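You operate a simulated robot arm through the tools that you are given. There is no shell and no other tool. Be economical: measure what you need, move in short steps, check, and stop when the job is done.

The job below is to be done with a simulated robot arm. You get a single attempt, and the scene is never put back.

TASK
Hear the garage letter through: its slip gives the start. Volume at 3.
Fine: slider to that minute, switch on, LISTEN for two minutes of the scale or more, STOP, switch off; hands off the belt while it runs.

Only the result counts: the job must be done as asked and must still hold three seconds after the hand-in. Knocking over, shifting, dropping, spilling or breaking anything else fails it.

THE ROBOT
A 7-joint arm with a two-finger parallel gripper, fixed in place. Base frame: the origin is at the foot of the arm, x ahead of it, y to its left, z up. Readings come in mm, degrees, newtons and seconds.
With the tool pointing down near the work surface it reaches from about 200 to 740 mm from the base axis. Its first joint turns from -166.0 to 166.0 degrees. Payload 1.57 kg.
The tool frame sits at the grasp point between the pads (the TCP): z along the fingers, y along the line on which they close. The tips reach 30 mm beyond it. The gripper opens to 110 mm. The fingers are 24 mm wide and 12 mm thick; the gripper's body (48 by 112 mm) begins 78 mm behind the TCP.
Orientation is told as [roll, pitch, yaw] about the base's x, y, z axes, in that order, counted from this pose: with the fingers straight down and closing along the base's y, the tool's x points along the base's -x, its y along +y and its z along -z.

THE INTERFACE
- The arm moves only by the tool drive_tool. Its argument "plan" is a list of rows, each a list of 7 numbers: the shift along the base's x, y, z in mm, then the turn, a rotation vector about the base's x, y, z in degrees, then the gripper command, from -1 (shut) to 1 (fully open), values between in proportion. In form: [[x, y, z, rx, ry, rz, gripper], ...]. A call has 1 to 12 rows; each row shifts and turns the commanded pose from where the row before left it. A row lasts 0.2 s, in which the tool goes at most 50 mm and 8.6 degrees; a call with a longer step from one row to the next is refused whole, and so is a gripper value outside its range. Where a pose cannot be reached the arm comes as near as it can. A force on the tool above 40 N (or 10 N above the force at the start of the call, whichever is more), or a blocked arm, ends the call early, and 0.2 s more pass. The fingers move at their own pace (about 45 mm/s each) and stop on an object; they squeeze with about 33 N. The grip force told is the motor's: it shows also when the fingers shut on nothing. Time passes only in rows, and 0.2 s behind the last, so rows that do not move let the fingers close. The reply holds the time, the measured pose of the TCP, the force on the tool along the base axes, the opening and the grip force, in the units named above and with some noise.
- Cameras (640 x 400 px; columns grow to the right, rows downward): "scene" is fixed at [48.2, -498.7, 1421]; the picture's right is [0.62, -0.79, 0.00], its down [-0.51, -0.40, -0.77] and it looks along [0.60, 0.47, -0.64] (base axes); focal length 214 px, centre (320, 200). "wrist" rides on the gripper at [70, 16, -141] in the tool frame; the picture's right is [-0.23, 0.97, 0.00], its down [-0.85, -0.20, -0.48] and it looks along [-0.47, -0.11, 0.88] (tool axes); focal length 222 px, centre (320, 200). There is no depth. A picture from a camera that has moved, and an enlarged one, comes with that camera's place and axes in the base frame and with its lens.
- grab_frame(camera): a new picture of that camera. No time passes.
- lift_body(by): slides the trunk up (or, below 0, down) by that many mm; the arm rides with it, the base frame stays. It gives what a move gives, with no picture.
- zoom(camera, box): a new picture of the part [left, top, right, bottom] of that camera's present view, enlarged. No time passes.
- sign_off(): hands the job in; it is judged then, once.

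Work in short steps. Places have to be worked out from the pictures, the camera data and where the tool is seen: move nearer, look again, correct. Check each grasp and each placing, and mend what went wrong. You have 120 turns and 68 pictures in all, those below and enlarged ones among them. Open the gripper and draw the arm clear of the work before you hand the job in, unless the task says otherwise; then end with one line.

The tools are called after "Emit:" by a JSON object that holds its "op" and its "data". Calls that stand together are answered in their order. drive_tool: Moves the arm, as the interface text tells. Its arguments: {"type":"object","properties":{"plan":{"type":"array"}},"required":["plan"]} The other tools are called the same way: lift_body (by) slides the trunk up or down; grab_frame (camera) takes a picture; zoom (camera, box) takes an enlarged picture of a part of a camera's view; sign_off () hands the job in.

At the start:

```text
t: 0.0
eef_pos: [202.2, -312.2, 1185.7]
tool_rot: [0.0, 0.0, 0.0]
wrist_force: [0.0, 1.1, 0.5]
opening: 109.8
gripper_force: 0.1
trunk travel left (down, up): [-525.0, 65.0]
```

scene: 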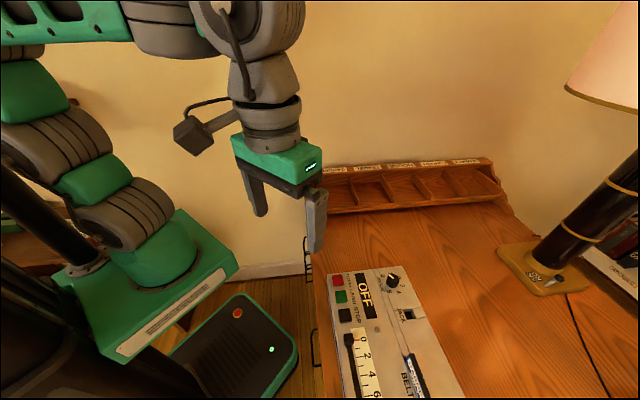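
wrist: 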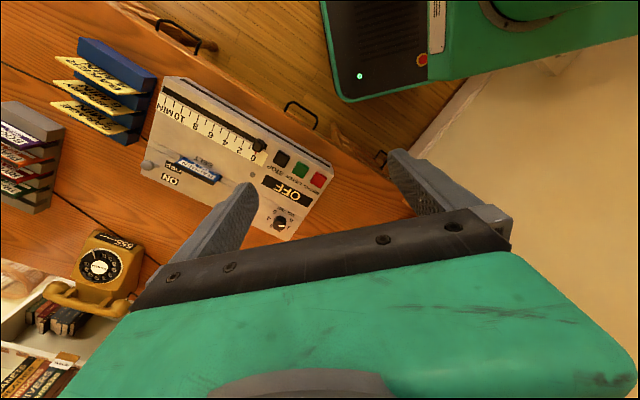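

The wrist view shows a dictation machine, yellow slips in a blue holder and belts in a rack. I zoom in to read them.

Emit:
{"op": "zoom", "data": {"camera": "wrist", "box": [130, 60, 350, 250]}}

Emit:
{"op": "zoom", "data": {"camera": "wrist", "box": [0, 20, 170, 220]}}

Emit:
{"op": "zoom", "data": {"camera": "scene", "box": [300, 240, 480, 400]}}

```text
2.11 times, centred on (240, 155) of wrist
camera zoom: at [134.4, -294.8, 1328.3], right [0.23, 0.97, 0.0], down [0.85, -0.2, 0.48], along [0.47, -0.11, -0.88], focal length 468 px, centre (488, 295)
```

zoom: 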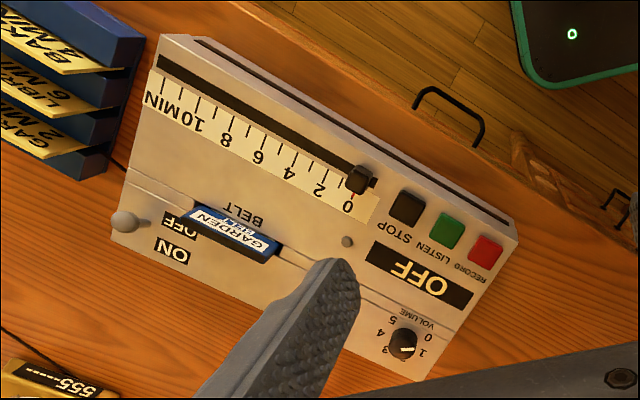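

```text
2.00 times, centred on (85, 120) of wrist
camera zoom: at [134.4, -294.8, 1328.3], right [0.23, 0.97, 0.0], down [0.85, -0.2, 0.48], along [0.47, -0.11, -0.88], focal length 444 px, centre (790, 360)
```

zoom: 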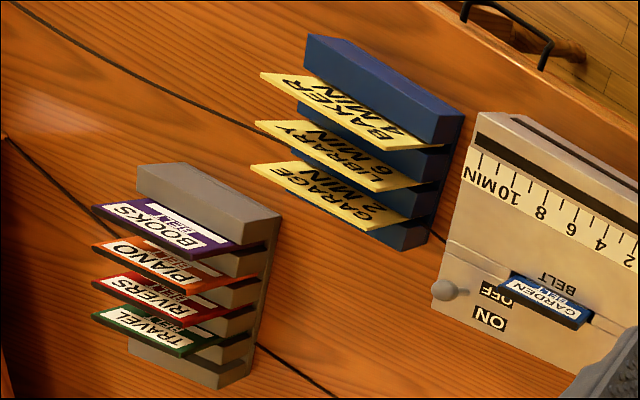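

```text
2.50 times, centred on (390, 320) of scene
camera zoom: at [48.2, -498.7, 1421.0], right [0.62, -0.79, 0.0], down [-0.51, -0.4, -0.77], along [0.6, 0.47, -0.64], focal length 536 px, centre (145, -100)
```

zoom: 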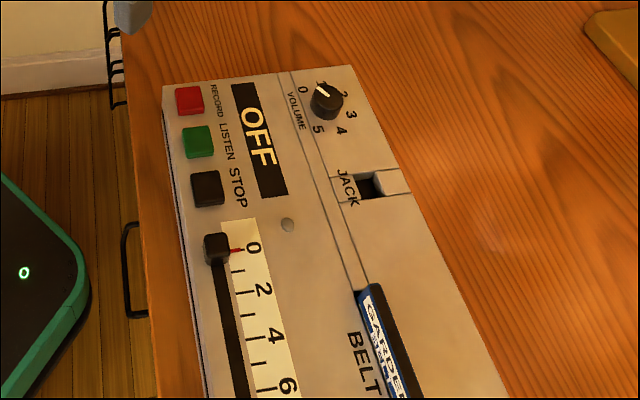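

The machine holds the GARDEN belt, and a GARAGE slip reads 2 or 3 MIN. I move the arm sideways (-y) in free air for a closer view of the slips and machine.

Emit:
{"op": "drive_tool", "data": {"plan": [[0, -45, -20, 0, 0, 0, -1], [0, -45, -20, 0, 0, 0, -1], [0, -45, -20, 0, 0, 0, -1], [0, -45, -20, 0, 0, 0, -1], [0, -45, -20, 0, 0, 0, -1], [0, 0, 0, 0, 0, 0, -1], [0, 0, 0, 0, 0, 0, -1]]}}

Emit:
{"op": "grab_frame", "data": {"camera": "wrist"}}

```text
t: 1.6
eef_pos: [203.2, -538.4, 1090.6]
tool_rot: [0.0, -0.1, 0.0]
wrist_force: [0.9, 0.1, 0.5]
opening: 0.0
gripper_force: 17.7
trunk travel left (down, up): [-525.0, 65.0]
```

```text
62 pictures are left
camera wrist: at [133.9, -521.3, 1231.8], right [0.23, 0.97, 0.0], down [0.85, -0.2, 0.48], along [0.47, -0.11, -0.88], focal length 222 px, centre (320, 200)
```

wrist: 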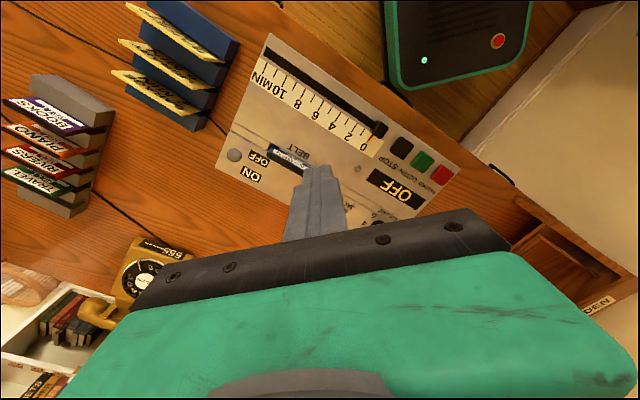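

Closer now; I zoom on the slips, the belts and the machine.

Emit:
{"op": "zoom", "data": {"camera": "wrist", "box": [100, 0, 250, 130]}}

Emit:
{"op": "zoom", "data": {"camera": "wrist", "box": [0, 70, 130, 220]}}

Emit:
{"op": "zoom", "data": {"camera": "wrist", "box": [205, 30, 465, 230]}}

```text
3.08 times, centred on (175, 65) of wrist
camera zoom: at [133.9, -521.3, 1231.8], right [0.23, 0.97, 0.0], down [0.85, -0.2, 0.48], along [0.47, -0.11, -0.88], focal length 684 px, centre (766, 615)
```

zoom: 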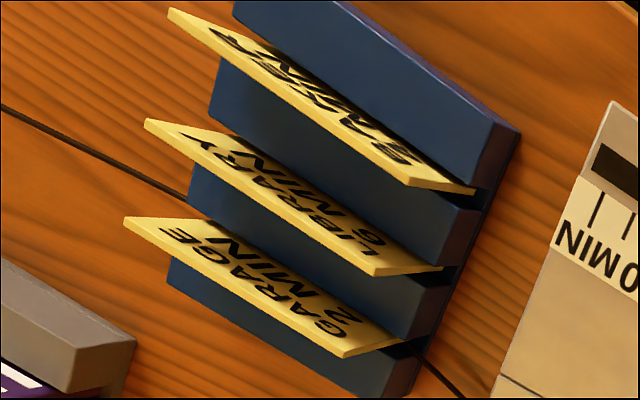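

```text
2.67 times, centred on (65, 145) of wrist
camera zoom: at [133.9, -521.3, 1231.8], right [0.23, 0.97, 0.0], down [0.85, -0.2, 0.48], along [0.47, -0.11, -0.88], focal length 592 px, centre (1000, 347)
```

zoom: 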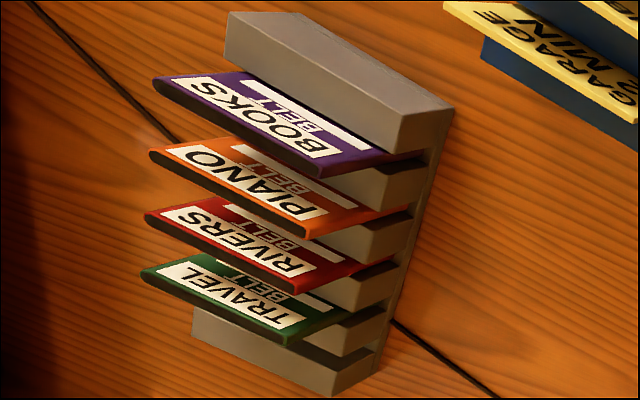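

```text
2.00 times, centred on (335, 130) of wrist
camera zoom: at [133.9, -521.3, 1231.8], right [0.23, 0.97, 0.0], down [0.85, -0.2, 0.48], along [0.47, -0.11, -0.88], focal length 444 px, centre (290, 340)
```

zoom: 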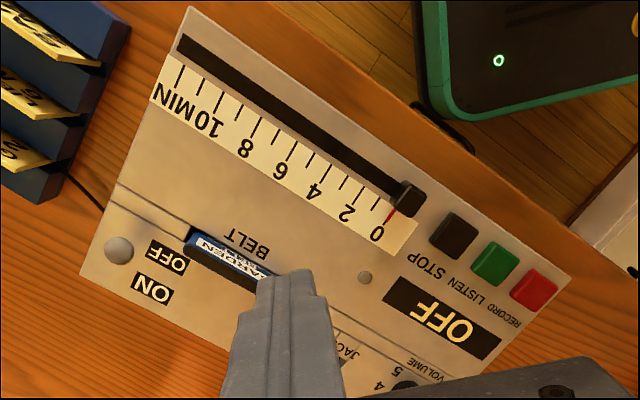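

GARAGE says 2 MIN. The loaded GARDEN belt is blue like the slip holder, so I leave it in. Now I turn the tool -44° so the view lines up with the machine, and come down a bit.

Emit:
{"op": "drive_tool", "data": {"plan": [[0, -8, -12, 0, 0, -8, -1], [0, -8, -12, 0, 0, -8, -1], [0, -8, -12, 0, 0, -8, -1], [0, -8, -12, 0, 0, -8, -1], [0, -8, -12, 0, 0, -8, -1], [0, -5, -10, 0, 0, -4, -1], [0, 0, 0, 0, 0, 0, -1]]}}

Emit:
{"op": "grab_frame", "data": {"camera": "wrist"}}

```text
t: 3.2
eef_pos: [203.2, -581.9, 1018.8]
tool_rot: [0.0, 0.0, -44.0]
wrist_force: [0.9, 1.4, 1.0]
opening: 0.0
gripper_force: 21.5
trunk travel left (down, up): [-525.0, 65.0]
```

```text
58 pictures are left
camera wrist: at [165.5, -521.2, 1160.6], right [0.84, 0.54, 0.0], down [0.48, -0.74, 0.48], along [0.26, -0.4, -0.88], focal length 222 px, centre (320, 200)
```

wrist: 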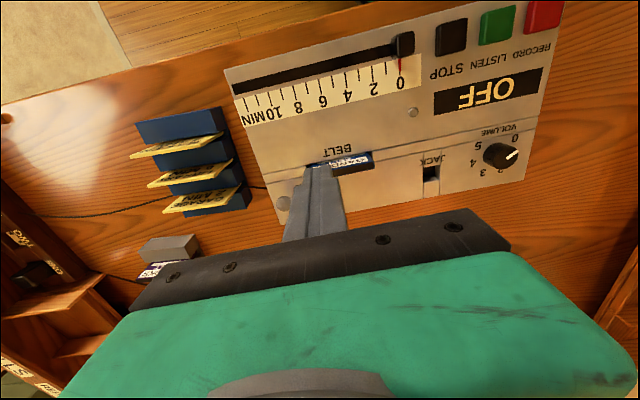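

Good overview. I zoom on the machine for measurements.

Emit:
{"op": "zoom", "data": {"camera": "wrist", "box": [380, 0, 580, 200]}}

Emit:
{"op": "zoom", "data": {"camera": "wrist", "box": [220, 20, 440, 220]}}

```text
2.00 times, centred on (480, 100) of wrist
camera zoom: at [165.5, -521.2, 1160.6], right [0.84, 0.54, 0.0], down [0.48, -0.74, 0.48], along [0.26, -0.4, -0.88], focal length 444 px, centre (0, 400)
```

zoom: 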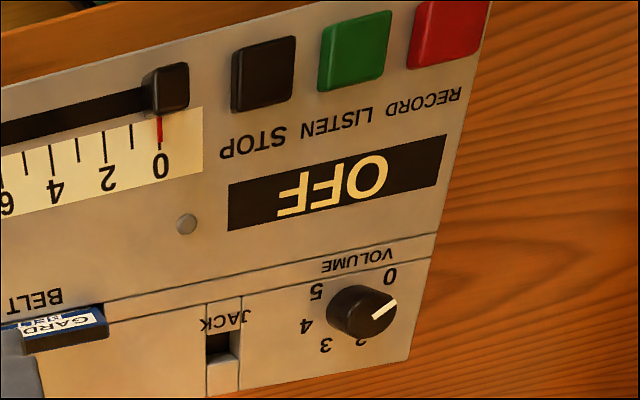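

```text
2.00 times, centred on (330, 120) of wrist
camera zoom: at [165.5, -521.2, 1160.6], right [0.84, 0.54, 0.0], down [0.48, -0.74, 0.48], along [0.26, -0.4, -0.88], focal length 444 px, centre (300, 360)
```

zoom: 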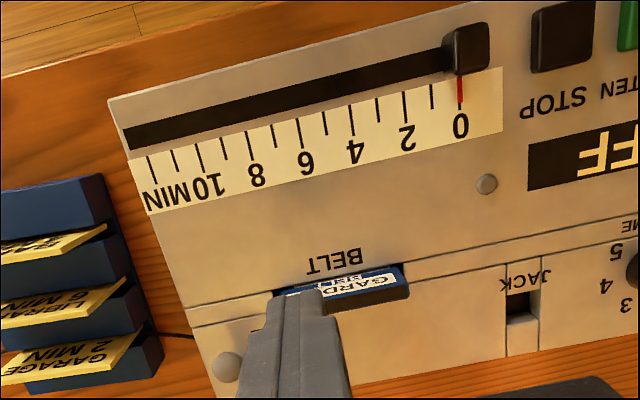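

I've triangulated the panel at z≈852, the slider knob near (224,-443), 16 mm per minute, and the volume knob near (427,-466). I go over the volume knob to see its setting.

Emit:
{"op": "drive_tool", "data": {"plan": [[41, 14, -13, 0, 0, 0, -1], [41, 14, -13, 0, 0, 0, -1], [41, 14, -13, 0, 0, 0, -1], [41, 14, -13, 0, 0, 0, -1], [41, 14, -13, 0, 0, 0, -1], [41, 14, -13, 0, 0, 0, -1], [0, 0, 0, 0, 0, -1, 0.1], [0, 0, 0, 0, 0, 0, 0.1]]}}

Emit:
{"op": "grab_frame", "data": {"camera": "wrist"}}

```text
t: 5.0
eef_pos: [451.6, -497.1, 939.5]
tool_rot: [0.0, -0.1, -45.0]
wrist_force: [0.0, 0.7, -0.5]
opening: 49.8
gripper_force: 0.1
trunk travel left (down, up): [-525.0, 65.0]
```

```text
55 pictures are left
camera wrist: at [415.2, -435.9, 1081.3], right [0.85, 0.53, 0.0], down [0.46, -0.75, 0.48], along [0.25, -0.41, -0.88], focal length 222 px, centre (320, 200)
```

wrist: 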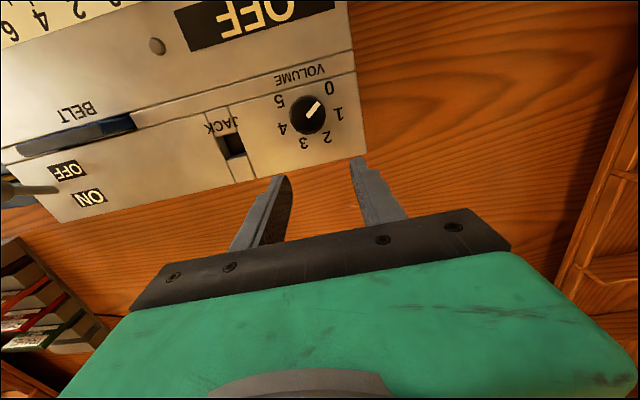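

Emit:
{"op": "zoom", "data": {"camera": "wrist", "box": [240, 50, 370, 200]}}

Emit:
{"op": "zoom", "data": {"camera": "wrist", "box": [0, 80, 150, 230]}}

```text
2.67 times, centred on (305, 125) of wrist
camera zoom: at [415.2, -435.9, 1081.3], right [0.85, 0.53, 0.0], down [0.46, -0.75, 0.48], along [0.25, -0.41, -0.88], focal length 592 px, centre (360, 400)
```

zoom: 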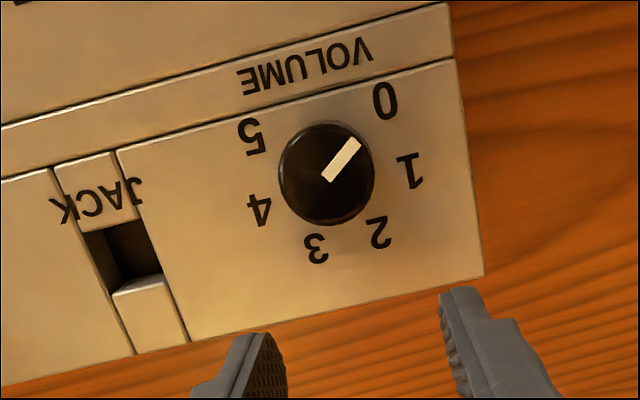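

```text
2.67 times, centred on (75, 155) of wrist
camera zoom: at [415.2, -435.9, 1081.3], right [0.85, 0.53, 0.0], down [0.46, -0.75, 0.48], along [0.25, -0.41, -0.88], focal length 592 px, centre (973, 320)
```

zoom: 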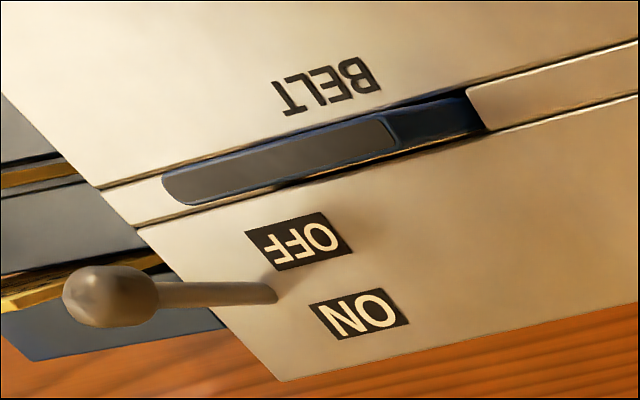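

The pointer is at 0, so volume needs a turn clockwise by three steps of roughly 51° each. Knob centre is about (422,-466), top z≈874. I move over it, turning the tool to +27° so each grip has room to turn.

Emit:
{"op": "drive_tool", "data": {"plan": [[-6, 6, 0, 0, 0, 8, 0.1], [-6, 6, 0, 0, 0, 8, 0.1], [-6, 6, 0, 0, 0, 8, 0.1], [-6, 6, 0, 0, 0, 8, 0.1], [-6, 7, 0, 0, 0, 8, 0.1], [0, 0, 0, 0, 0, 8, 0.1], [0, 0, 0, 0, 0, 8, 0.1], [0, 0, 0, 0, 0, 8, 0.1], [0, 0, 0, 0, 0, 8, 0.1], [0, 0, 0, 0, 0, 0, 0.1]]}}

Emit:
{"op": "zoom", "data": {"camera": "scene", "box": [310, 200, 490, 340]}}

```text
t: 7.2
eef_pos: [419.1, -465.9, 937.8]
tool_rot: [0.0, -0.1, 27.2]
wrist_force: [0.5, 0.1, 0.5]
opening: 60.5
gripper_force: 0.2
trunk travel left (down, up): [-525.0, 65.0]
```

```text
2.86 times, centred on (400, 270) of scene
camera zoom: at [48.2, -498.7, 1421.0], right [0.62, -0.79, 0.0], down [-0.51, -0.4, -0.77], along [0.6, 0.47, -0.64], focal length 613 px, centre (91, 0)
```

zoom: 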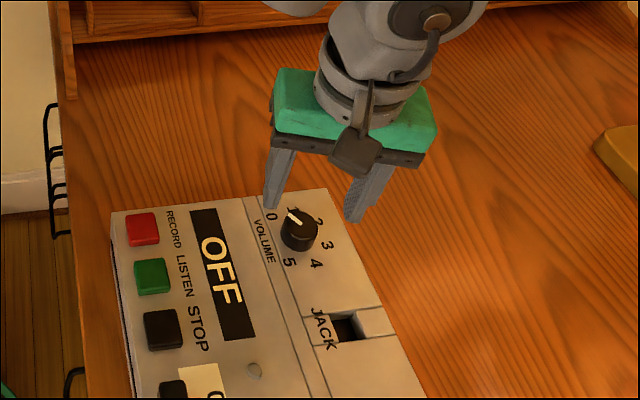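

Tool is above the knob. I go down 48 mm straddling it, without closing yet.

Emit:
{"op": "drive_tool", "data": {"plan": [[3, 0, -20, 0, 0, 0, 0.1], [0, 0, -18, 0, 0, 0, 0.1], [0, 0, -10, 0, 0, 0, 0.1], [0, 0, 0, 0, 0, 0, 0.1]]}}

Emit:
{"op": "zoom", "data": {"camera": "scene", "box": [360, 220, 460, 310]}}

Emit:
{"op": "zoom", "data": {"camera": "wrist", "box": [240, 110, 440, 260]}}

```text
t: 8.2
eef_pos: [424.4, -465.0, 890.5]
tool_rot: [0.0, -0.1, 27.0]
wrist_force: [-0.7, 0.3, 0.5]
opening: 60.6
gripper_force: 0.1
trunk travel left (down, up): [-525.0, 65.0]
```

```text
4.44 times, centred on (410, 265) of scene
camera zoom: at [48.2, -498.7, 1421.0], right [0.62, -0.79, 0.0], down [-0.51, -0.4, -0.77], along [0.6, 0.47, -0.64], focal length 953 px, centre (-80, -89)
```

zoom: 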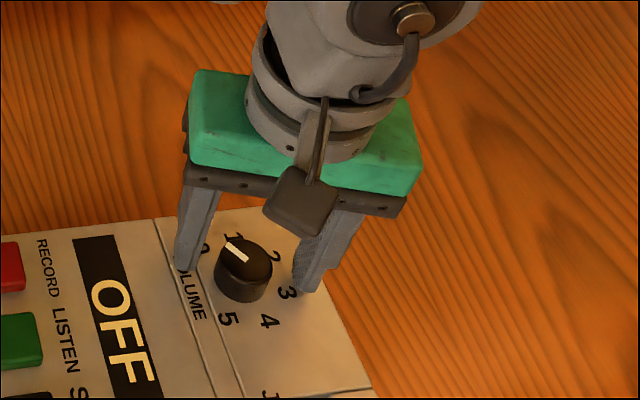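

```text
2.67 times, centred on (340, 185) of wrist
camera zoom: at [355.8, -481.9, 1032.4], right [-0.24, 0.97, 0.0], down [0.85, 0.21, 0.48], along [0.46, 0.12, -0.88], focal length 592 px, centre (267, 240)
```

zoom: 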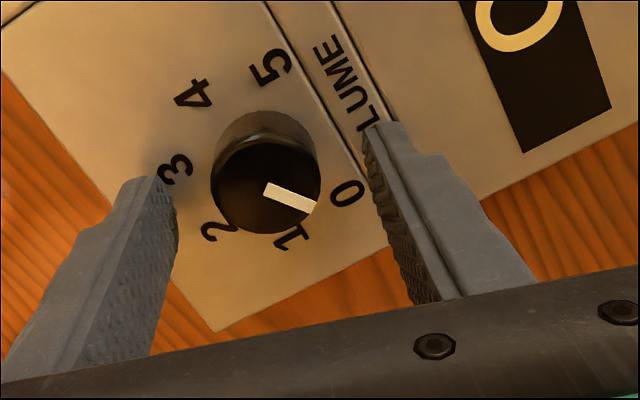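

Knob centre computed at (422.3,-464.7), between the fingers. I close on it.

Emit:
{"op": "drive_tool", "data": {"plan": [[-2, 0, 0, 0, 0, 0, 0.1], [0, 0, 0, 0, 0, 0, -1], [0, 0, 0, 0, 0, 0, -1], [0, 0, 0, 0, 0, 0, -1], [0, 0, 0, 0, 0, 0, -1]]}}

```text
t: 9.4
eef_pos: [419.6, -466.3, 890.1]
tool_rot: [0.1, 0.0, 26.9]
wrist_force: [1.9, -4.6, 0.1]
opening: 31.3
gripper_force: 33.2
trunk travel left (down, up): [-525.0, 65.0]
```

The knob is held (31 mm). I turn -72° (clockwise from above).

Emit:
{"op": "drive_tool", "data": {"plan": [[0, 0, 0, 0, 0, -8, -1], [0, 0, 0, 0, 0, -8, -1], [0, 0, 0, 0, 0, -8, -1], [0, 0, 0, 0, 0, -8, -1], [0, 0, 0, 0, 0, -8, -1], [0, 0, 0, 0, 0, -8, -1], [0, 0, 0, 0, 0, -8, -1], [0, 0, 0, 0, 0, -8, -1], [0, 0, 0, 0, 0, -8, -1], [0, 0, 0, 0, 0, 0, -1]]}}

Emit:
{"op": "zoom", "data": {"camera": "wrist", "box": [240, 110, 440, 260]}}

```text
t: 11.6
eef_pos: [419.9, -467.2, 890.6]
tool_rot: [0.0, 0.1, -45.1]
wrist_force: [8.5, -7.4, 3.8]
opening: 31.3
gripper_force: 33.0
trunk travel left (down, up): [-525.0, 65.0]
```

```text
2.67 times, centred on (340, 185) of wrist
camera zoom: at [384.1, -405.7, 1032.4], right [0.85, 0.53, 0.0], down [0.46, -0.75, 0.48], along [0.25, -0.41, -0.88], focal length 592 px, centre (267, 240)
```

zoom: 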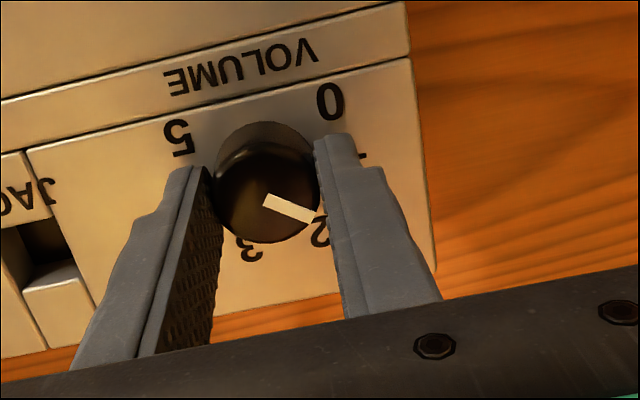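

The knob followed by 72°. I release, swing back +72° around the knob, and regrip.

Emit:
{"op": "drive_tool", "data": {"plan": [[0, 0, 0, 0, 0, 0, 0.1], [0, 0, 0, 0, 0, 0, 0.1], [0, 0, 0, 0, 0, 8, 0.1], [0, 0, 0, 0, 0, 8, 0.1], [0, 0, 0, 0, 0, 8, 0.1], [0, 0, 0, 0, 0, 8, 0.1], [0, 0, 0, 0, 0, 8, 0.1], [0, 0, 0, 0, 0, 8, 0.1], [0, 0, 0, 0, 0, 8, 0.1], [0, 0, 0, 0, 0, 8, 0.1], [0, 0, 0, 0, 0, 8, 0.1], [0, 0, 0, 0, 0, 0, 0.1]]}}

Emit:
{"op": "zoom", "data": {"camera": "wrist", "box": [240, 110, 440, 260]}}

```text
t: 14.2
eef_pos: [419.3, -465.6, 891.0]
tool_rot: [0.1, 0.1, 27.1]
wrist_force: [-0.2, -0.1, -0.3]
opening: 60.6
gripper_force: 0.0
trunk travel left (down, up): [-525.0, 65.0]
```

```text
2.67 times, centred on (340, 185) of wrist
camera zoom: at [352.0, -483.5, 1032.1], right [-0.24, 0.97, 0.0], down [0.85, 0.21, 0.48], along [0.46, 0.12, -0.88], focal length 592 px, centre (267, 240)
```

zoom: 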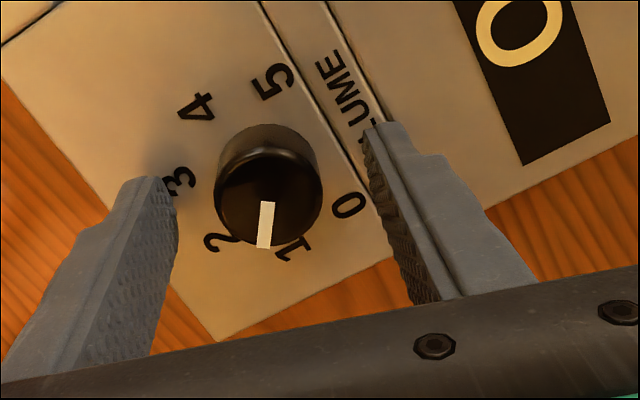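

Pointer now sits at ~1.43. I shift 2 mm, regrip and turn another -78°.

Emit:
{"op": "drive_tool", "data": {"plan": [[2, 0, 0, 0, 0, 0, -1], [0, 0, 0, 0, 0, 0, -1], [0, 0, 0, 0, 0, 0, -1], [0, 0, 0, 0, 0, 0, -1]]}}

Emit:
{"op": "drive_tool", "data": {"plan": [[0, 0, 0, 0, 0, -8, -1], [0, 0, 0, 0, 0, -8, -1], [0, 0, 0, 0, 0, -8, -1], [0, 0, 0, 0, 0, -8, -1], [0, 0, 0, 0, 0, -8, -1], [0, 0, 0, 0, 0, -8, -1], [0, 0, 0, 0, 0, -8, -1], [0, 0, 0, 0, 0, -8, -1], [0, 0, 0, 0, 0, -8, -1], [0, 0, 0, 0, 0, -6, -1], [0, 0, 0, 0, 0, 0, -1]]}}

Emit:
{"op": "drive_tool", "data": {"plan": [[0, 0, 0, 0, 0, 0, 0.1], [0, 0, 0, 0, 0, 0, 0.1], [0, 0, 20, 0, 0, 0, 0.1], [20, -20, 40, 0, 0, 0, 0.1], [0, 0, 0, 0, 0, 0, 0.1]]}}

Emit:
{"op": "zoom", "data": {"camera": "wrist", "box": [220, 40, 380, 200]}}

```text
t: 15.2
eef_pos: [421.6, -465.4, 890.7]
tool_rot: [0.1, 0.0, 27.0]
wrist_force: [-5.5, 8.7, 1.1]
opening: 31.3
gripper_force: 32.6
trunk travel left (down, up): [-525.0, 65.0]
```

```text
t: 17.6
eef_pos: [419.8, -468.0, 890.6]
tool_rot: [0.0, 0.0, -51.2]
wrist_force: [-8.3, -5.6, 0.6]
opening: 31.3
gripper_force: 32.7
trunk travel left (down, up): [-525.0, 65.0]
```

```text
t: 18.8
eef_pos: [443.1, -485.4, 949.8]
tool_rot: [0.0, 0.0, -51.0]
wrist_force: [-0.2, 0.6, 0.7]
opening: 60.6
gripper_force: 0.0
trunk travel left (down, up): [-525.0, 65.0]
```

```text
2.50 times, centred on (300, 120) of wrist
camera zoom: at [413.9, -420.7, 1091.8], right [0.9, 0.44, 0.0], down [0.38, -0.79, 0.48], along [0.21, -0.43, -0.88], focal length 555 px, centre (370, 400)
```

zoom: 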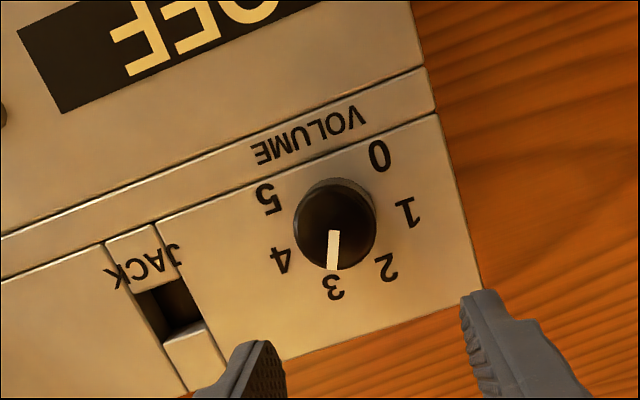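

Volume pointer is at 3. Next I move above the slider knob (224,-443) and turn to +45°, so the fingers close across the slot.

Emit:
{"op": "drive_tool", "data": {"plan": [[-18.3, 3.5, 0, 0, 0, 8, 0.0], [-18.3, 3.5, 0, 0, 0, 8, 0.0], [-18.3, 3.5, 0, 0, 0, 8, 0.0], [-18.3, 3.5, 0, 0, 0, 8, 0.0], [-18.3, 3.5, 0, 0, 0, 8, 0.0], [-18.3, 3.5, 0, 0, 0, 8, 0.0], [-18.3, 3.5, 0, 0, 0, 8, 0.0], [-18.3, 3.5, 0, 0, 0, 8, 0.0], [-18.3, 3.5, 0, 0, 0, 8, 0.0], [-18.3, 3.5, 0, 0, 0, 8, 0.0], [-18.3, 3.5, 0, 0, 0, 8, 0.0], [-18, 3.5, 0, 0, 0, 7.7, 0.0]]}}

Emit:
{"op": "grab_frame", "data": {"camera": "wrist"}}

Emit:
{"op": "zoom", "data": {"camera": "scene", "box": [310, 240, 460, 370]}}

```text
t: 21.4
eef_pos: [222.9, -444.7, 952.7]
tool_rot: [0.0, 0.0, 44.8]
wrist_force: [-0.7, -0.8, 0.3]
opening: 55.0
gripper_force: 0.0
trunk travel left (down, up): [-525.0, 65.0]
```

```text
46 pictures are left
camera wrist: at [163.2, -482.3, 1094.4], right [-0.53, 0.85, 0.0], down [0.75, 0.46, 0.48], along [0.41, 0.25, -0.88], focal length 222 px, centre (320, 200)
```

wrist: 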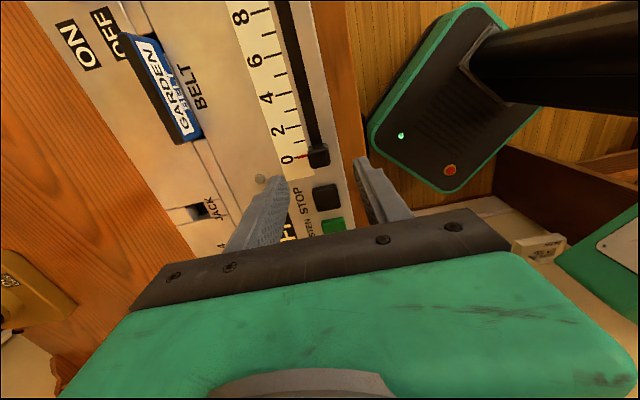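

```text
3.08 times, centred on (385, 305) of scene
camera zoom: at [48.2, -498.7, 1421.0], right [0.62, -0.79, 0.0], down [-0.51, -0.4, -0.77], along [0.6, 0.47, -0.64], focal length 660 px, centre (120, -123)
```

zoom: 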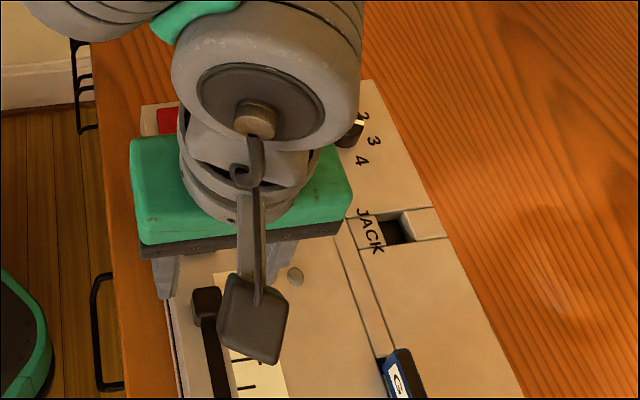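

Knob position confirmed near (224,-444). I lower to TCP z≈898 and check the alignment.

Emit:
{"op": "drive_tool", "data": {"plan": [[1, 0, -25, 0, 0, 0, 0.0], [0, 0, -20, 0, 0, 0, 0.0], [0, 0, -10, 0, 0, 0, 0.0], [0, 0, 0, 0, 0, 0, 0.0]]}}

Emit:
{"op": "zoom", "data": {"camera": "wrist", "box": [240, 90, 440, 240]}}

```text
t: 22.4
eef_pos: [223.4, -444.2, 895.7]
tool_rot: [0.0, -0.1, 44.6]
wrist_force: [-0.2, -0.2, -0.7]
opening: 55.0
gripper_force: 0.0
trunk travel left (down, up): [-525.0, 65.0]
```

```text
2.67 times, centred on (340, 165) of wrist
camera zoom: at [164.8, -482.0, 1038.0], right [-0.52, 0.85, 0.0], down [0.75, 0.46, 0.48], along [0.41, 0.25, -0.88], focal length 592 px, centre (267, 293)
```

zoom: 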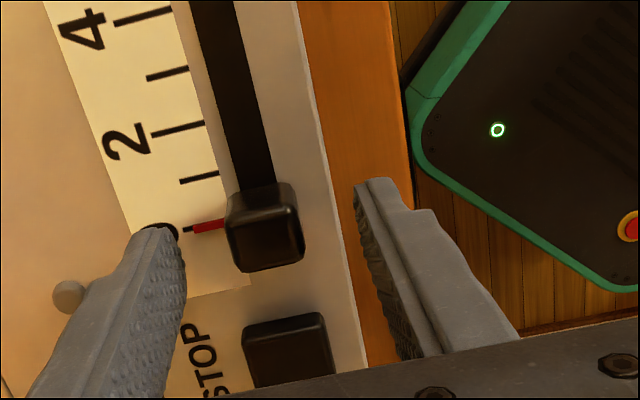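

Knob centre is ~(227,-443), just about between the fingers. I lower 11 mm more and close.

Emit:
{"op": "drive_tool", "data": {"plan": [[3, 1, -6, 0, 0, 0, 0.0], [0, 0, -5, 0, 0, 0, 0.0], [0, 0, 0, 0, 0, 0, 0.0]]}}

Emit:
{"op": "drive_tool", "data": {"plan": [[0, 0, 0, 0, 0, 0, -1], [0, 0, 0, 0, 0, 0, -1], [0, 0, 0, 0, 0, 0, -1], [0, 0, 0, 0, 0, 0, -1]]}}

Emit:
{"op": "zoom", "data": {"camera": "wrist", "box": [240, 90, 440, 240]}}

```text
t: 23.2
eef_pos: [226.3, -443.5, 885.4]
tool_rot: [0.0, -0.1, 44.7]
wrist_force: [-0.7, 0.3, 0.7]
opening: 55.1
gripper_force: 0.1
trunk travel left (down, up): [-525.0, 65.0]
```

```text
t: 24.2
eef_pos: [226.4, -444.0, 885.4]
tool_rot: [0.2, -0.1, 44.7]
wrist_force: [-4.8, 5.0, 0.5]
opening: 21.9
gripper_force: 32.0
trunk travel left (down, up): [-525.0, 65.0]
```

```text
2.67 times, centred on (340, 165) of wrist
camera zoom: at [166.9, -480.0, 1027.3], right [-0.52, 0.85, 0.0], down [0.75, 0.46, 0.48], along [0.41, 0.25, -0.88], focal length 592 px, centre (267, 293)
```

zoom: 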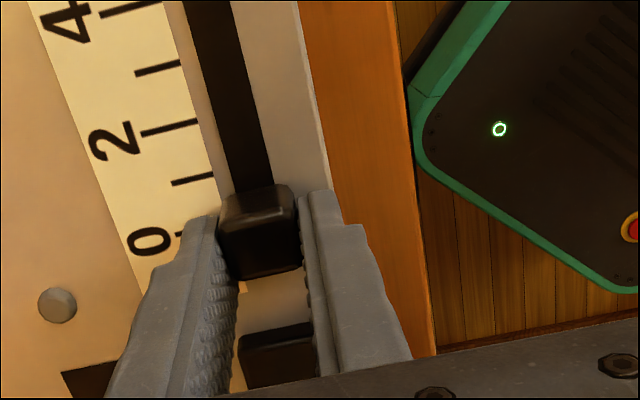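

Gripped (22 mm). I slide it 32 mm along the scale in small steps.

Emit:
{"op": "drive_tool", "data": {"plan": [[-5.7, -5.7, 0, 0, 0, 0, -1], [-5.7, -5.7, 0, 0, 0, 0, -1], [-5.7, -5.7, 0, 0, 0, 0, -1], [-5.7, -5.7, 0, 0, 0, 0, -1], [0, 0, 0, 0, 0, 0, -1]]}}

Emit:
{"op": "drive_tool", "data": {"plan": [[0, 0, 0, 0, 0, 0, 0.0], [0, 0, 0, 0, 0, 0, 0.0], [0, 0, 20, 0, 0, 0, 0.0], [0, 0, 40, 0, 0, 0, 0.0], [0, 0, 0, 0, 0, 0, 0]]}}

Emit:
{"op": "zoom", "data": {"camera": "wrist", "box": [240, 80, 390, 230]}}

```text
t: 25.4
eef_pos: [203.2, -466.3, 885.4]
tool_rot: [0.0, 0.0, 44.6]
wrist_force: [-7.0, 6.2, 0.0]
opening: 21.6
gripper_force: 32.9
trunk travel left (down, up): [-525.0, 65.0]
```

```text
t: 26.6
eef_pos: [204.2, -465.5, 944.8]
tool_rot: [0.0, 0.0, 44.6]
wrist_force: [0.1, 0.8, 0.9]
opening: 55.0
gripper_force: 0.0
trunk travel left (down, up): [-525.0, 65.0]
```

```text
2.67 times, centred on (315, 155) of wrist
camera zoom: at [145.4, -502.6, 1088.3], right [-0.52, 0.85, 0.0], down [0.75, 0.46, 0.48], along [0.41, 0.25, -0.88], focal length 592 px, centre (333, 320)
```

zoom: 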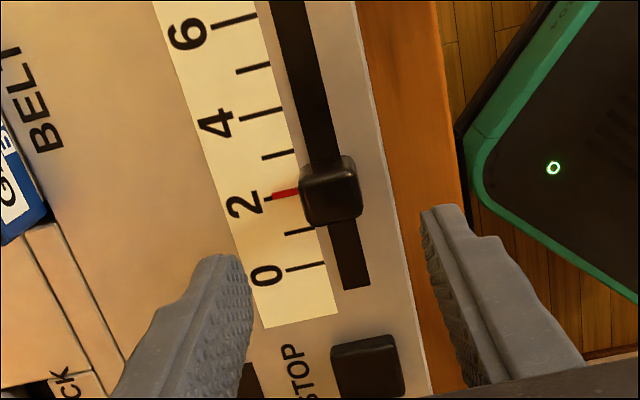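

The pointer is on 2. The toggle lever's ball triangulates to (205,-674,896), tilted toward OFF with its pivot near (220,-689). I move near it with shut fingers, high, to look.

Emit:
{"op": "drive_tool", "data": {"plan": [[-5, -38, 8, 0, 0, 0, -1], [-5, -38, 8, 0, 0, 0, -1], [-5, -38, 8, 0, 0, 0, -1], [-5, -38, 0, 0, 0, 0, -1], [-5, -38, 0, 0, 0, 0, -1], [0, 0, 0, 0, 0, 0, -1]]}}

Emit:
{"op": "grab_frame", "data": {"camera": "wrist"}}

Emit:
{"op": "grab_frame", "data": {"camera": "scene"}}

```text
t: 28.0
eef_pos: [178.4, -657.0, 964.7]
tool_rot: [0.0, 0.0, 44.7]
wrist_force: [1.0, 0.2, 0.0]
opening: 0.0
gripper_force: 21.7
trunk travel left (down, up): [-525.0, 65.0]
```

```text
41 pictures are left
camera wrist: at [119.8, -693.7, 1106.3], right [-0.52, 0.85, 0.0], down [0.75, 0.46, 0.48], along [0.41, 0.25, -0.88], focal length 222 px, centre (320, 200)
```

wrist: 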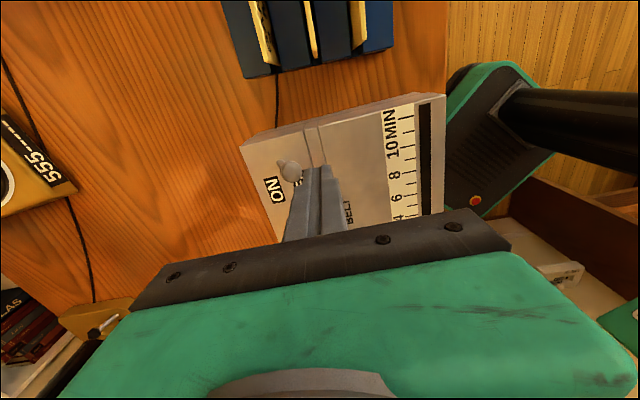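

```text
40 pictures are left
```

scene: 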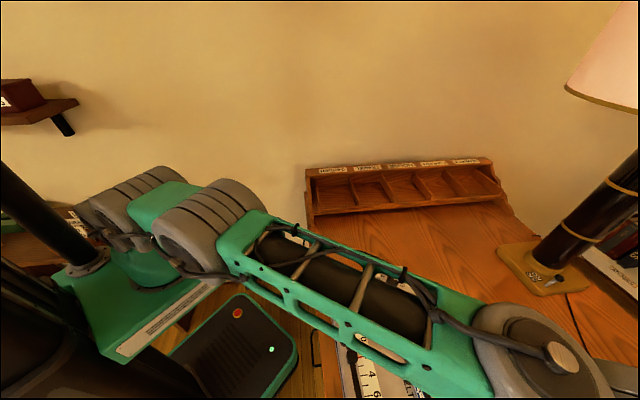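

Emit:
{"op": "zoom", "data": {"camera": "wrist", "box": [230, 100, 390, 240]}}

```text
2.86 times, centred on (310, 170) of wrist
camera zoom: at [119.8, -693.7, 1106.3], right [-0.52, 0.85, 0.0], down [0.75, 0.46, 0.48], along [0.41, 0.25, -0.88], focal length 635 px, centre (349, 286)
```

zoom: 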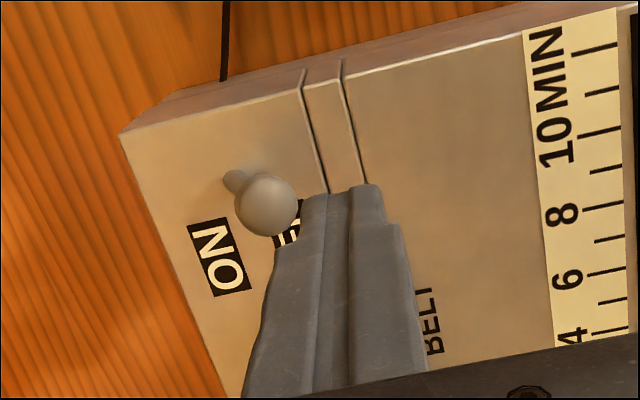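

The shut fingers are beside the ball on the OFF side and clear of the belt. I go down 50 mm there.

Emit:
{"op": "drive_tool", "data": {"plan": [[0, 0, -20, 0, 0, 0, -1], [0, 0, -20, 0, 0, 0, -1], [0, 0, -10, 0, 0, 0, -1], [0, 0, 0, 0, 0, 0, -1]]}}

Emit:
{"op": "zoom", "data": {"camera": "wrist", "box": [230, 80, 390, 220]}}

```text
t: 29.0
eef_pos: [178.8, -657.3, 917.1]
tool_rot: [0.0, 0.1, 44.7]
wrist_force: [0.3, 0.9, -0.3]
opening: 0.0
gripper_force: 21.2
trunk travel left (down, up): [-525.0, 65.0]
```

```text
2.86 times, centred on (310, 150) of wrist
camera zoom: at [119.5, -694.2, 1058.8], right [-0.52, 0.85, 0.0], down [0.75, 0.46, 0.48], along [0.41, 0.25, -0.88], focal length 635 px, centre (349, 343)
```

zoom: 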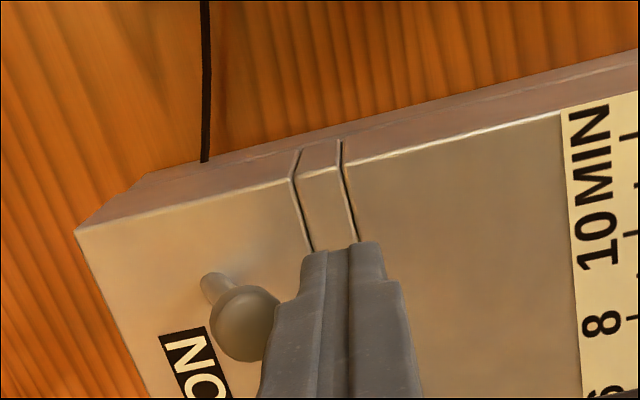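

Fingers are beside the ball. I push +v (x+, y-) in small steps to swing the lever to ON.

Emit:
{"op": "drive_tool", "data": {"plan": [[4, -4, 0, 0, 0, 0, -1], [4, -4, 0, 0, 0, 0, -1], [4, -4, 0, 0, 0, 0, -1], [4, -4, 0, 0, 0, 0, -1], [4, -4, 0, 0, 0, 0, -1], [4, -4, 0, 0, 0, 0, -1], [4, -4, 0, 0, 0, 0, -1], [0, 0, 0, 0, 0, 0, -1]]}}

Emit:
{"op": "zoom", "data": {"camera": "wrist", "box": [230, 80, 390, 220]}}

```text
t: 30.8
eef_pos: [203.3, -671.9, 919.1]
tool_rot: [0.1, 0.0, 44.8]
wrist_force: [-0.7, 0.3, 0.4]
opening: 0.1
gripper_force: 21.9
out of reach, approached as far as the arm can: row 5, 6, 7
trunk travel left (down, up): [-525.0, 65.0]
```

```text
2.86 times, centred on (310, 150) of wrist
camera zoom: at [143.1, -708.7, 1059.9], right [-0.52, 0.85, 0.0], down [0.75, 0.46, 0.48], along [0.41, 0.25, -0.88], focal length 635 px, centre (349, 343)
```

zoom: 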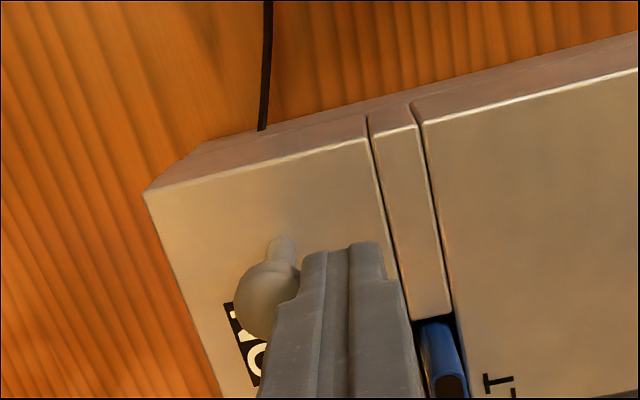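

The arm ran out of reach with the tool vertical; the lever is near mid-way. I tilt the tool so the fingers point outward along the push direction, which brings the wrist nearer and swings the tips on.

Emit:
{"op": "drive_tool", "data": {"plan": [[0, 0, 0, -4.3, -4.3, 0, -1], [0, 0, 0, -4.3, -4.3, 0, -1], [0, 0, 0, -4.3, -4.3, 0, -1], [0, 0, 0, -4.3, -4.3, 0, -1], [0, 0, 0, 0, 0, 0, -1]]}}

Emit:
{"op": "zoom", "data": {"camera": "wrist", "box": [200, 80, 400, 230]}}

```text
t: 32.0
eef_pos: [201.7, -670.0, 918.2]
tool_rot: [-24.4, -0.2, 44.7]
wrist_force: [-1.0, 0.0, 0.4]
opening: 0.0
gripper_force: 21.2
trunk travel left (down, up): [-525.0, 65.0]
```

```text
2.67 times, centred on (300, 155) of wrist
camera zoom: at [102.9, -668.0, 1040.1], right [-0.46, 0.79, -0.4], down [0.6, 0.61, 0.52], along [0.66, 0.0, -0.75], focal length 592 px, centre (373, 320)
```

zoom: 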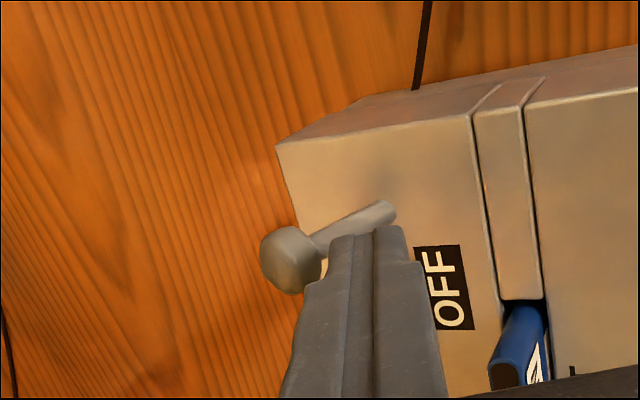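

The lever has swung over toward ON. I back off and lift to verify the lever and the display.

Emit:
{"op": "drive_tool", "data": {"plan": [[-6, 6, 5, 0, 0, 0, -1], [-8, 8, 20, 0, 0, 0, -1], [0, 0, 40, 0, 0, 0, -1], [0, 40, 20, 0, 0, 0, -1], [0, 0, 0, 0, 0, 0, -1]]}}

Emit:
{"op": "grab_frame", "data": {"camera": "wrist"}}

Emit:
{"op": "grab_frame", "data": {"camera": "scene"}}

```text
t: 33.2
eef_pos: [189.6, -616.8, 1006.4]
tool_rot: [-24.3, -0.1, 44.9]
wrist_force: [0.2, -0.1, -0.3]
opening: 0.1
gripper_force: 21.5
trunk travel left (down, up): [-525.0, 65.0]
```

```text
35 pictures are left
camera wrist: at [90.2, -613.7, 1127.9], right [-0.46, 0.79, -0.4], down [0.6, 0.61, 0.52], along [0.66, 0.0, -0.75], focal length 222 px, centre (320, 200)
```

wrist: 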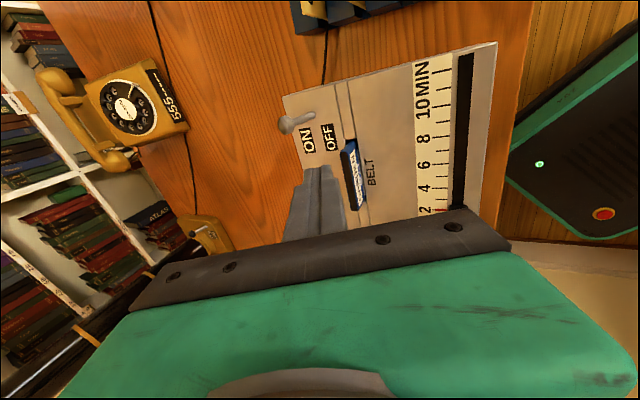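

```text
34 pictures are left
```

scene: 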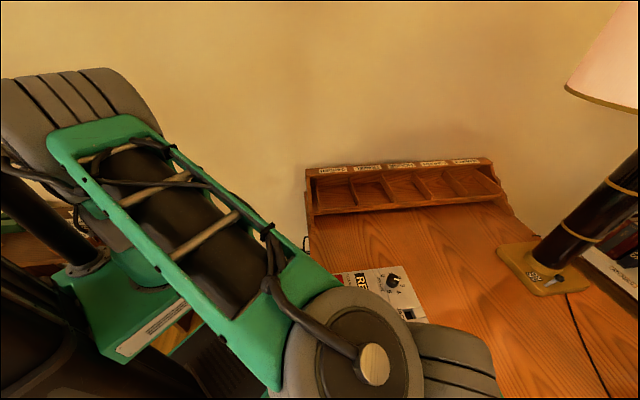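

Display reads "RE…" (READY), so the machine is on. I straighten the tool and move above the LISTEN button (~(298,-376)).

Emit:
{"op": "drive_tool", "data": {"plan": [[18, 40, -5, 4.3, 4.3, 0, -1], [18, 40, -5, 4.3, 4.3, 0, -1], [18, 40, -5, 4.3, 4.3, 0, -1], [18, 40, -10, 4.3, 4.3, 0, -1], [18, 40, -10, 0, 0, 0, -1], [18, 40, -20, 0, 0, 0, -1], [0, 0, 0, 0, 0, 0, -1]]}}

Emit:
{"op": "grab_frame", "data": {"camera": "wrist"}}

Emit:
{"op": "zoom", "data": {"camera": "scene", "box": [310, 240, 460, 370]}}

```text
t: 34.8
eef_pos: [297.5, -377.2, 946.2]
tool_rot: [0.0, 0.0, 44.7]
wrist_force: [-0.7, -0.1, -1.0]
opening: 0.0
gripper_force: 21.4
trunk travel left (down, up): [-525.0, 65.0]
```

```text
33 pictures are left
camera wrist: at [238.6, -415.0, 1088.7], right [-0.52, 0.85, 0.0], down [0.75, 0.46, 0.48], along [0.41, 0.25, -0.88], focal length 222 px, centre (320, 200)
```

wrist: 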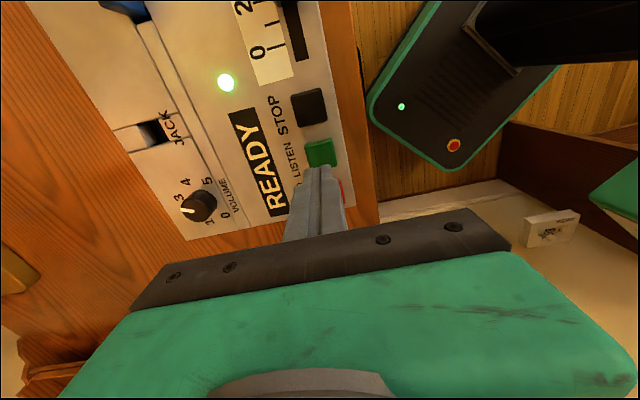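

```text
3.08 times, centred on (385, 305) of scene
camera zoom: at [48.2, -498.7, 1421.0], right [0.62, -0.79, 0.0], down [-0.51, -0.4, -0.77], along [0.6, 0.47, -0.64], focal length 660 px, centre (120, -123)
```

zoom: 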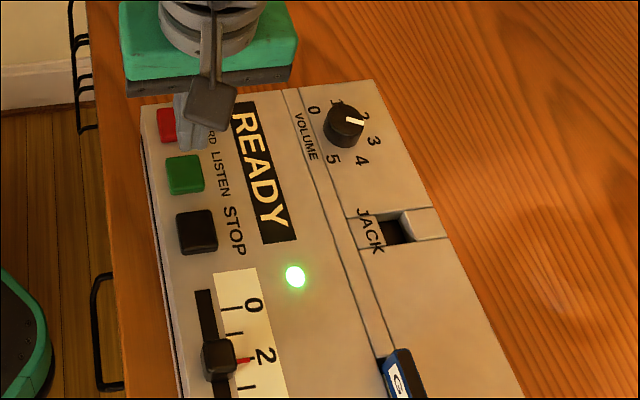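

READY and the LED is lit. Before listening I double-check the volume pointer with a zoom.

Emit:
{"op": "zoom", "data": {"camera": "wrist", "box": [150, 150, 260, 240]}}

Emit:
{"op": "zoom", "data": {"camera": "scene", "box": [375, 265, 415, 295]}}

```text
4.44 times, centred on (205, 195) of wrist
camera zoom: at [238.6, -415.0, 1088.7], right [-0.52, 0.85, 0.0], down [0.75, 0.46, 0.48], along [0.41, 0.25, -0.88], focal length 987 px, centre (831, 222)
```

zoom: 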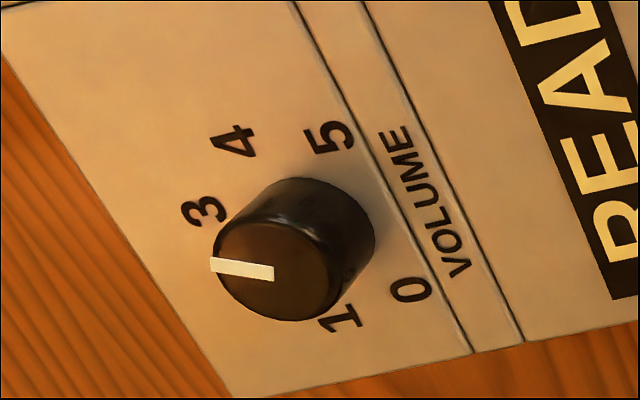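

```text
13.33 times, centred on (395, 280) of scene
camera zoom: at [48.2, -498.7, 1421.0], right [0.62, -0.79, 0.0], down [-0.51, -0.4, -0.77], along [0.6, 0.47, -0.64], focal length 2860 px, centre (-680, -867)
```

zoom: 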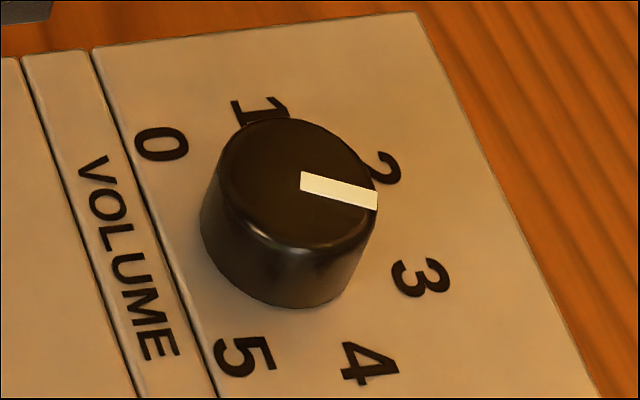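

By computation the pointer is at -69°, the same as label 3, so the volume is right. Now I descend just above LISTEN.

Emit:
{"op": "drive_tool", "data": {"plan": [[0, 0, -25, 0, 0, 0, -1], [0, 0, -17, 0, 0, 0, -1], [0, 0, 0, 0, 0, 0, -1]]}}

Emit:
{"op": "zoom", "data": {"camera": "scene", "box": [320, 250, 420, 330]}}

```text
t: 35.6
eef_pos: [297.9, -377.4, 905.2]
tool_rot: [0.1, 0.0, 44.7]
wrist_force: [1.2, 0.3, 0.0]
opening: 0.0
gripper_force: 21.1
trunk travel left (down, up): [-525.0, 65.0]
```

```text
5.00 times, centred on (370, 290) of scene
camera zoom: at [48.2, -498.7, 1421.0], right [0.62, -0.79, 0.0], down [-0.51, -0.4, -0.77], along [0.6, 0.47, -0.64], focal length 1072 px, centre (70, -250)
```

zoom: 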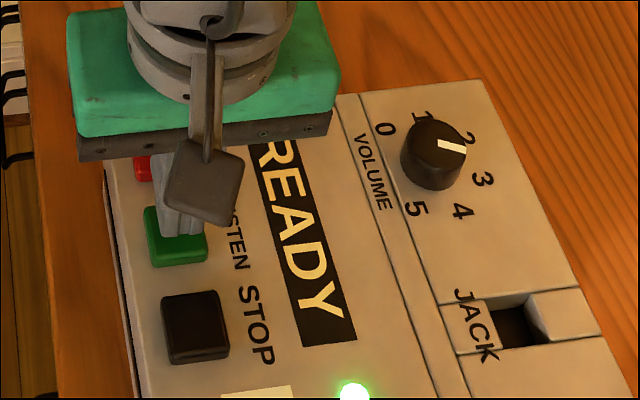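

Tips are right over LISTEN. I press in small steps, then come back up.

Emit:
{"op": "drive_tool", "data": {"plan": [[0, 0, -6, 0, 0, 0, -1], [0, 0, -4, 0, 0, 0, -1], [0, 0, -3, 0, 0, 0, -1], [0, 0, -3, 0, 0, 0, -1], [0, 0, -3, 0, 0, 0, -1], [0, 0, 20, 0, 0, 0, -1], [0, 0, 30, 0, 0, 0, -1]]}}

Emit:
{"op": "zoom", "data": {"camera": "scene", "box": [310, 240, 460, 370]}}

```text
t: 37.2
eef_pos: [295.8, -376.8, 934.3]
tool_rot: [0.2, 0.0, 44.8]
wrist_force: [-0.4, 0.1, -0.1]
opening: 0.0
gripper_force: 21.8
trunk travel left (down, up): [-525.0, 65.0]
```

```text
3.08 times, centred on (385, 305) of scene
camera zoom: at [48.2, -498.7, 1421.0], right [0.62, -0.79, 0.0], down [-0.51, -0.4, -0.77], along [0.6, 0.47, -0.64], focal length 660 px, centre (120, -123)
```

zoom: 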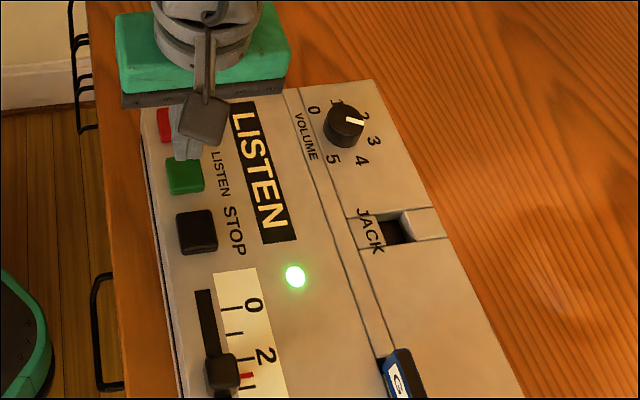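

Display shows LISTEN and the slider is running (~2.5). I move above STOP, staying high, and check the progress.

Emit:
{"op": "drive_tool", "data": {"plan": [[-15, -16, 0, 0, 0, 0, -1], [-15, -16, 0, 0, 0, 0, -1], [0, 0, -15, 0, 0, 0, -1]]}}

Emit:
{"op": "grab_frame", "data": {"camera": "wrist"}}

Emit:
{"op": "zoom", "data": {"camera": "scene", "box": [320, 250, 470, 400]}}

```text
t: 38.0
eef_pos: [266.1, -408.9, 918.5]
tool_rot: [0.0, 0.0, 44.7]
wrist_force: [0.8, -0.1, -0.2]
opening: 0.0
gripper_force: 21.2
trunk travel left (down, up): [-525.0, 65.0]
```

```text
27 pictures are left
camera wrist: at [207.4, -446.2, 1061.4], right [-0.52, 0.85, 0.0], down [0.75, 0.46, 0.48], along [0.41, 0.25, -0.88], focal length 222 px, centre (320, 200)
```

wrist: 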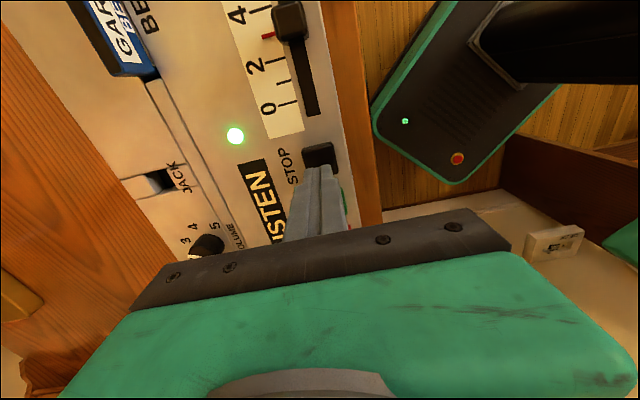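

```text
2.67 times, centred on (395, 325) of scene
camera zoom: at [48.2, -498.7, 1421.0], right [0.62, -0.79, 0.0], down [-0.51, -0.4, -0.77], along [0.6, 0.47, -0.64], focal length 572 px, centre (120, -133)
```

zoom: 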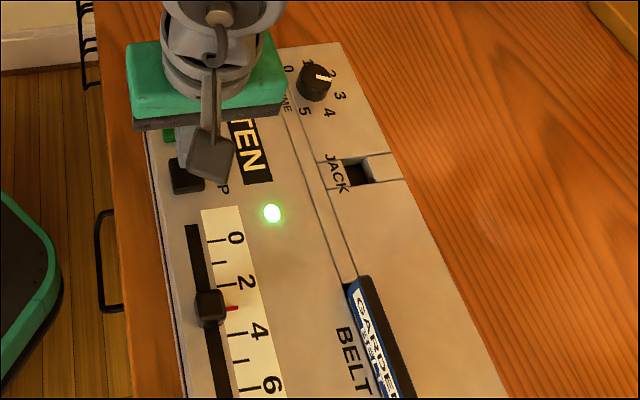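

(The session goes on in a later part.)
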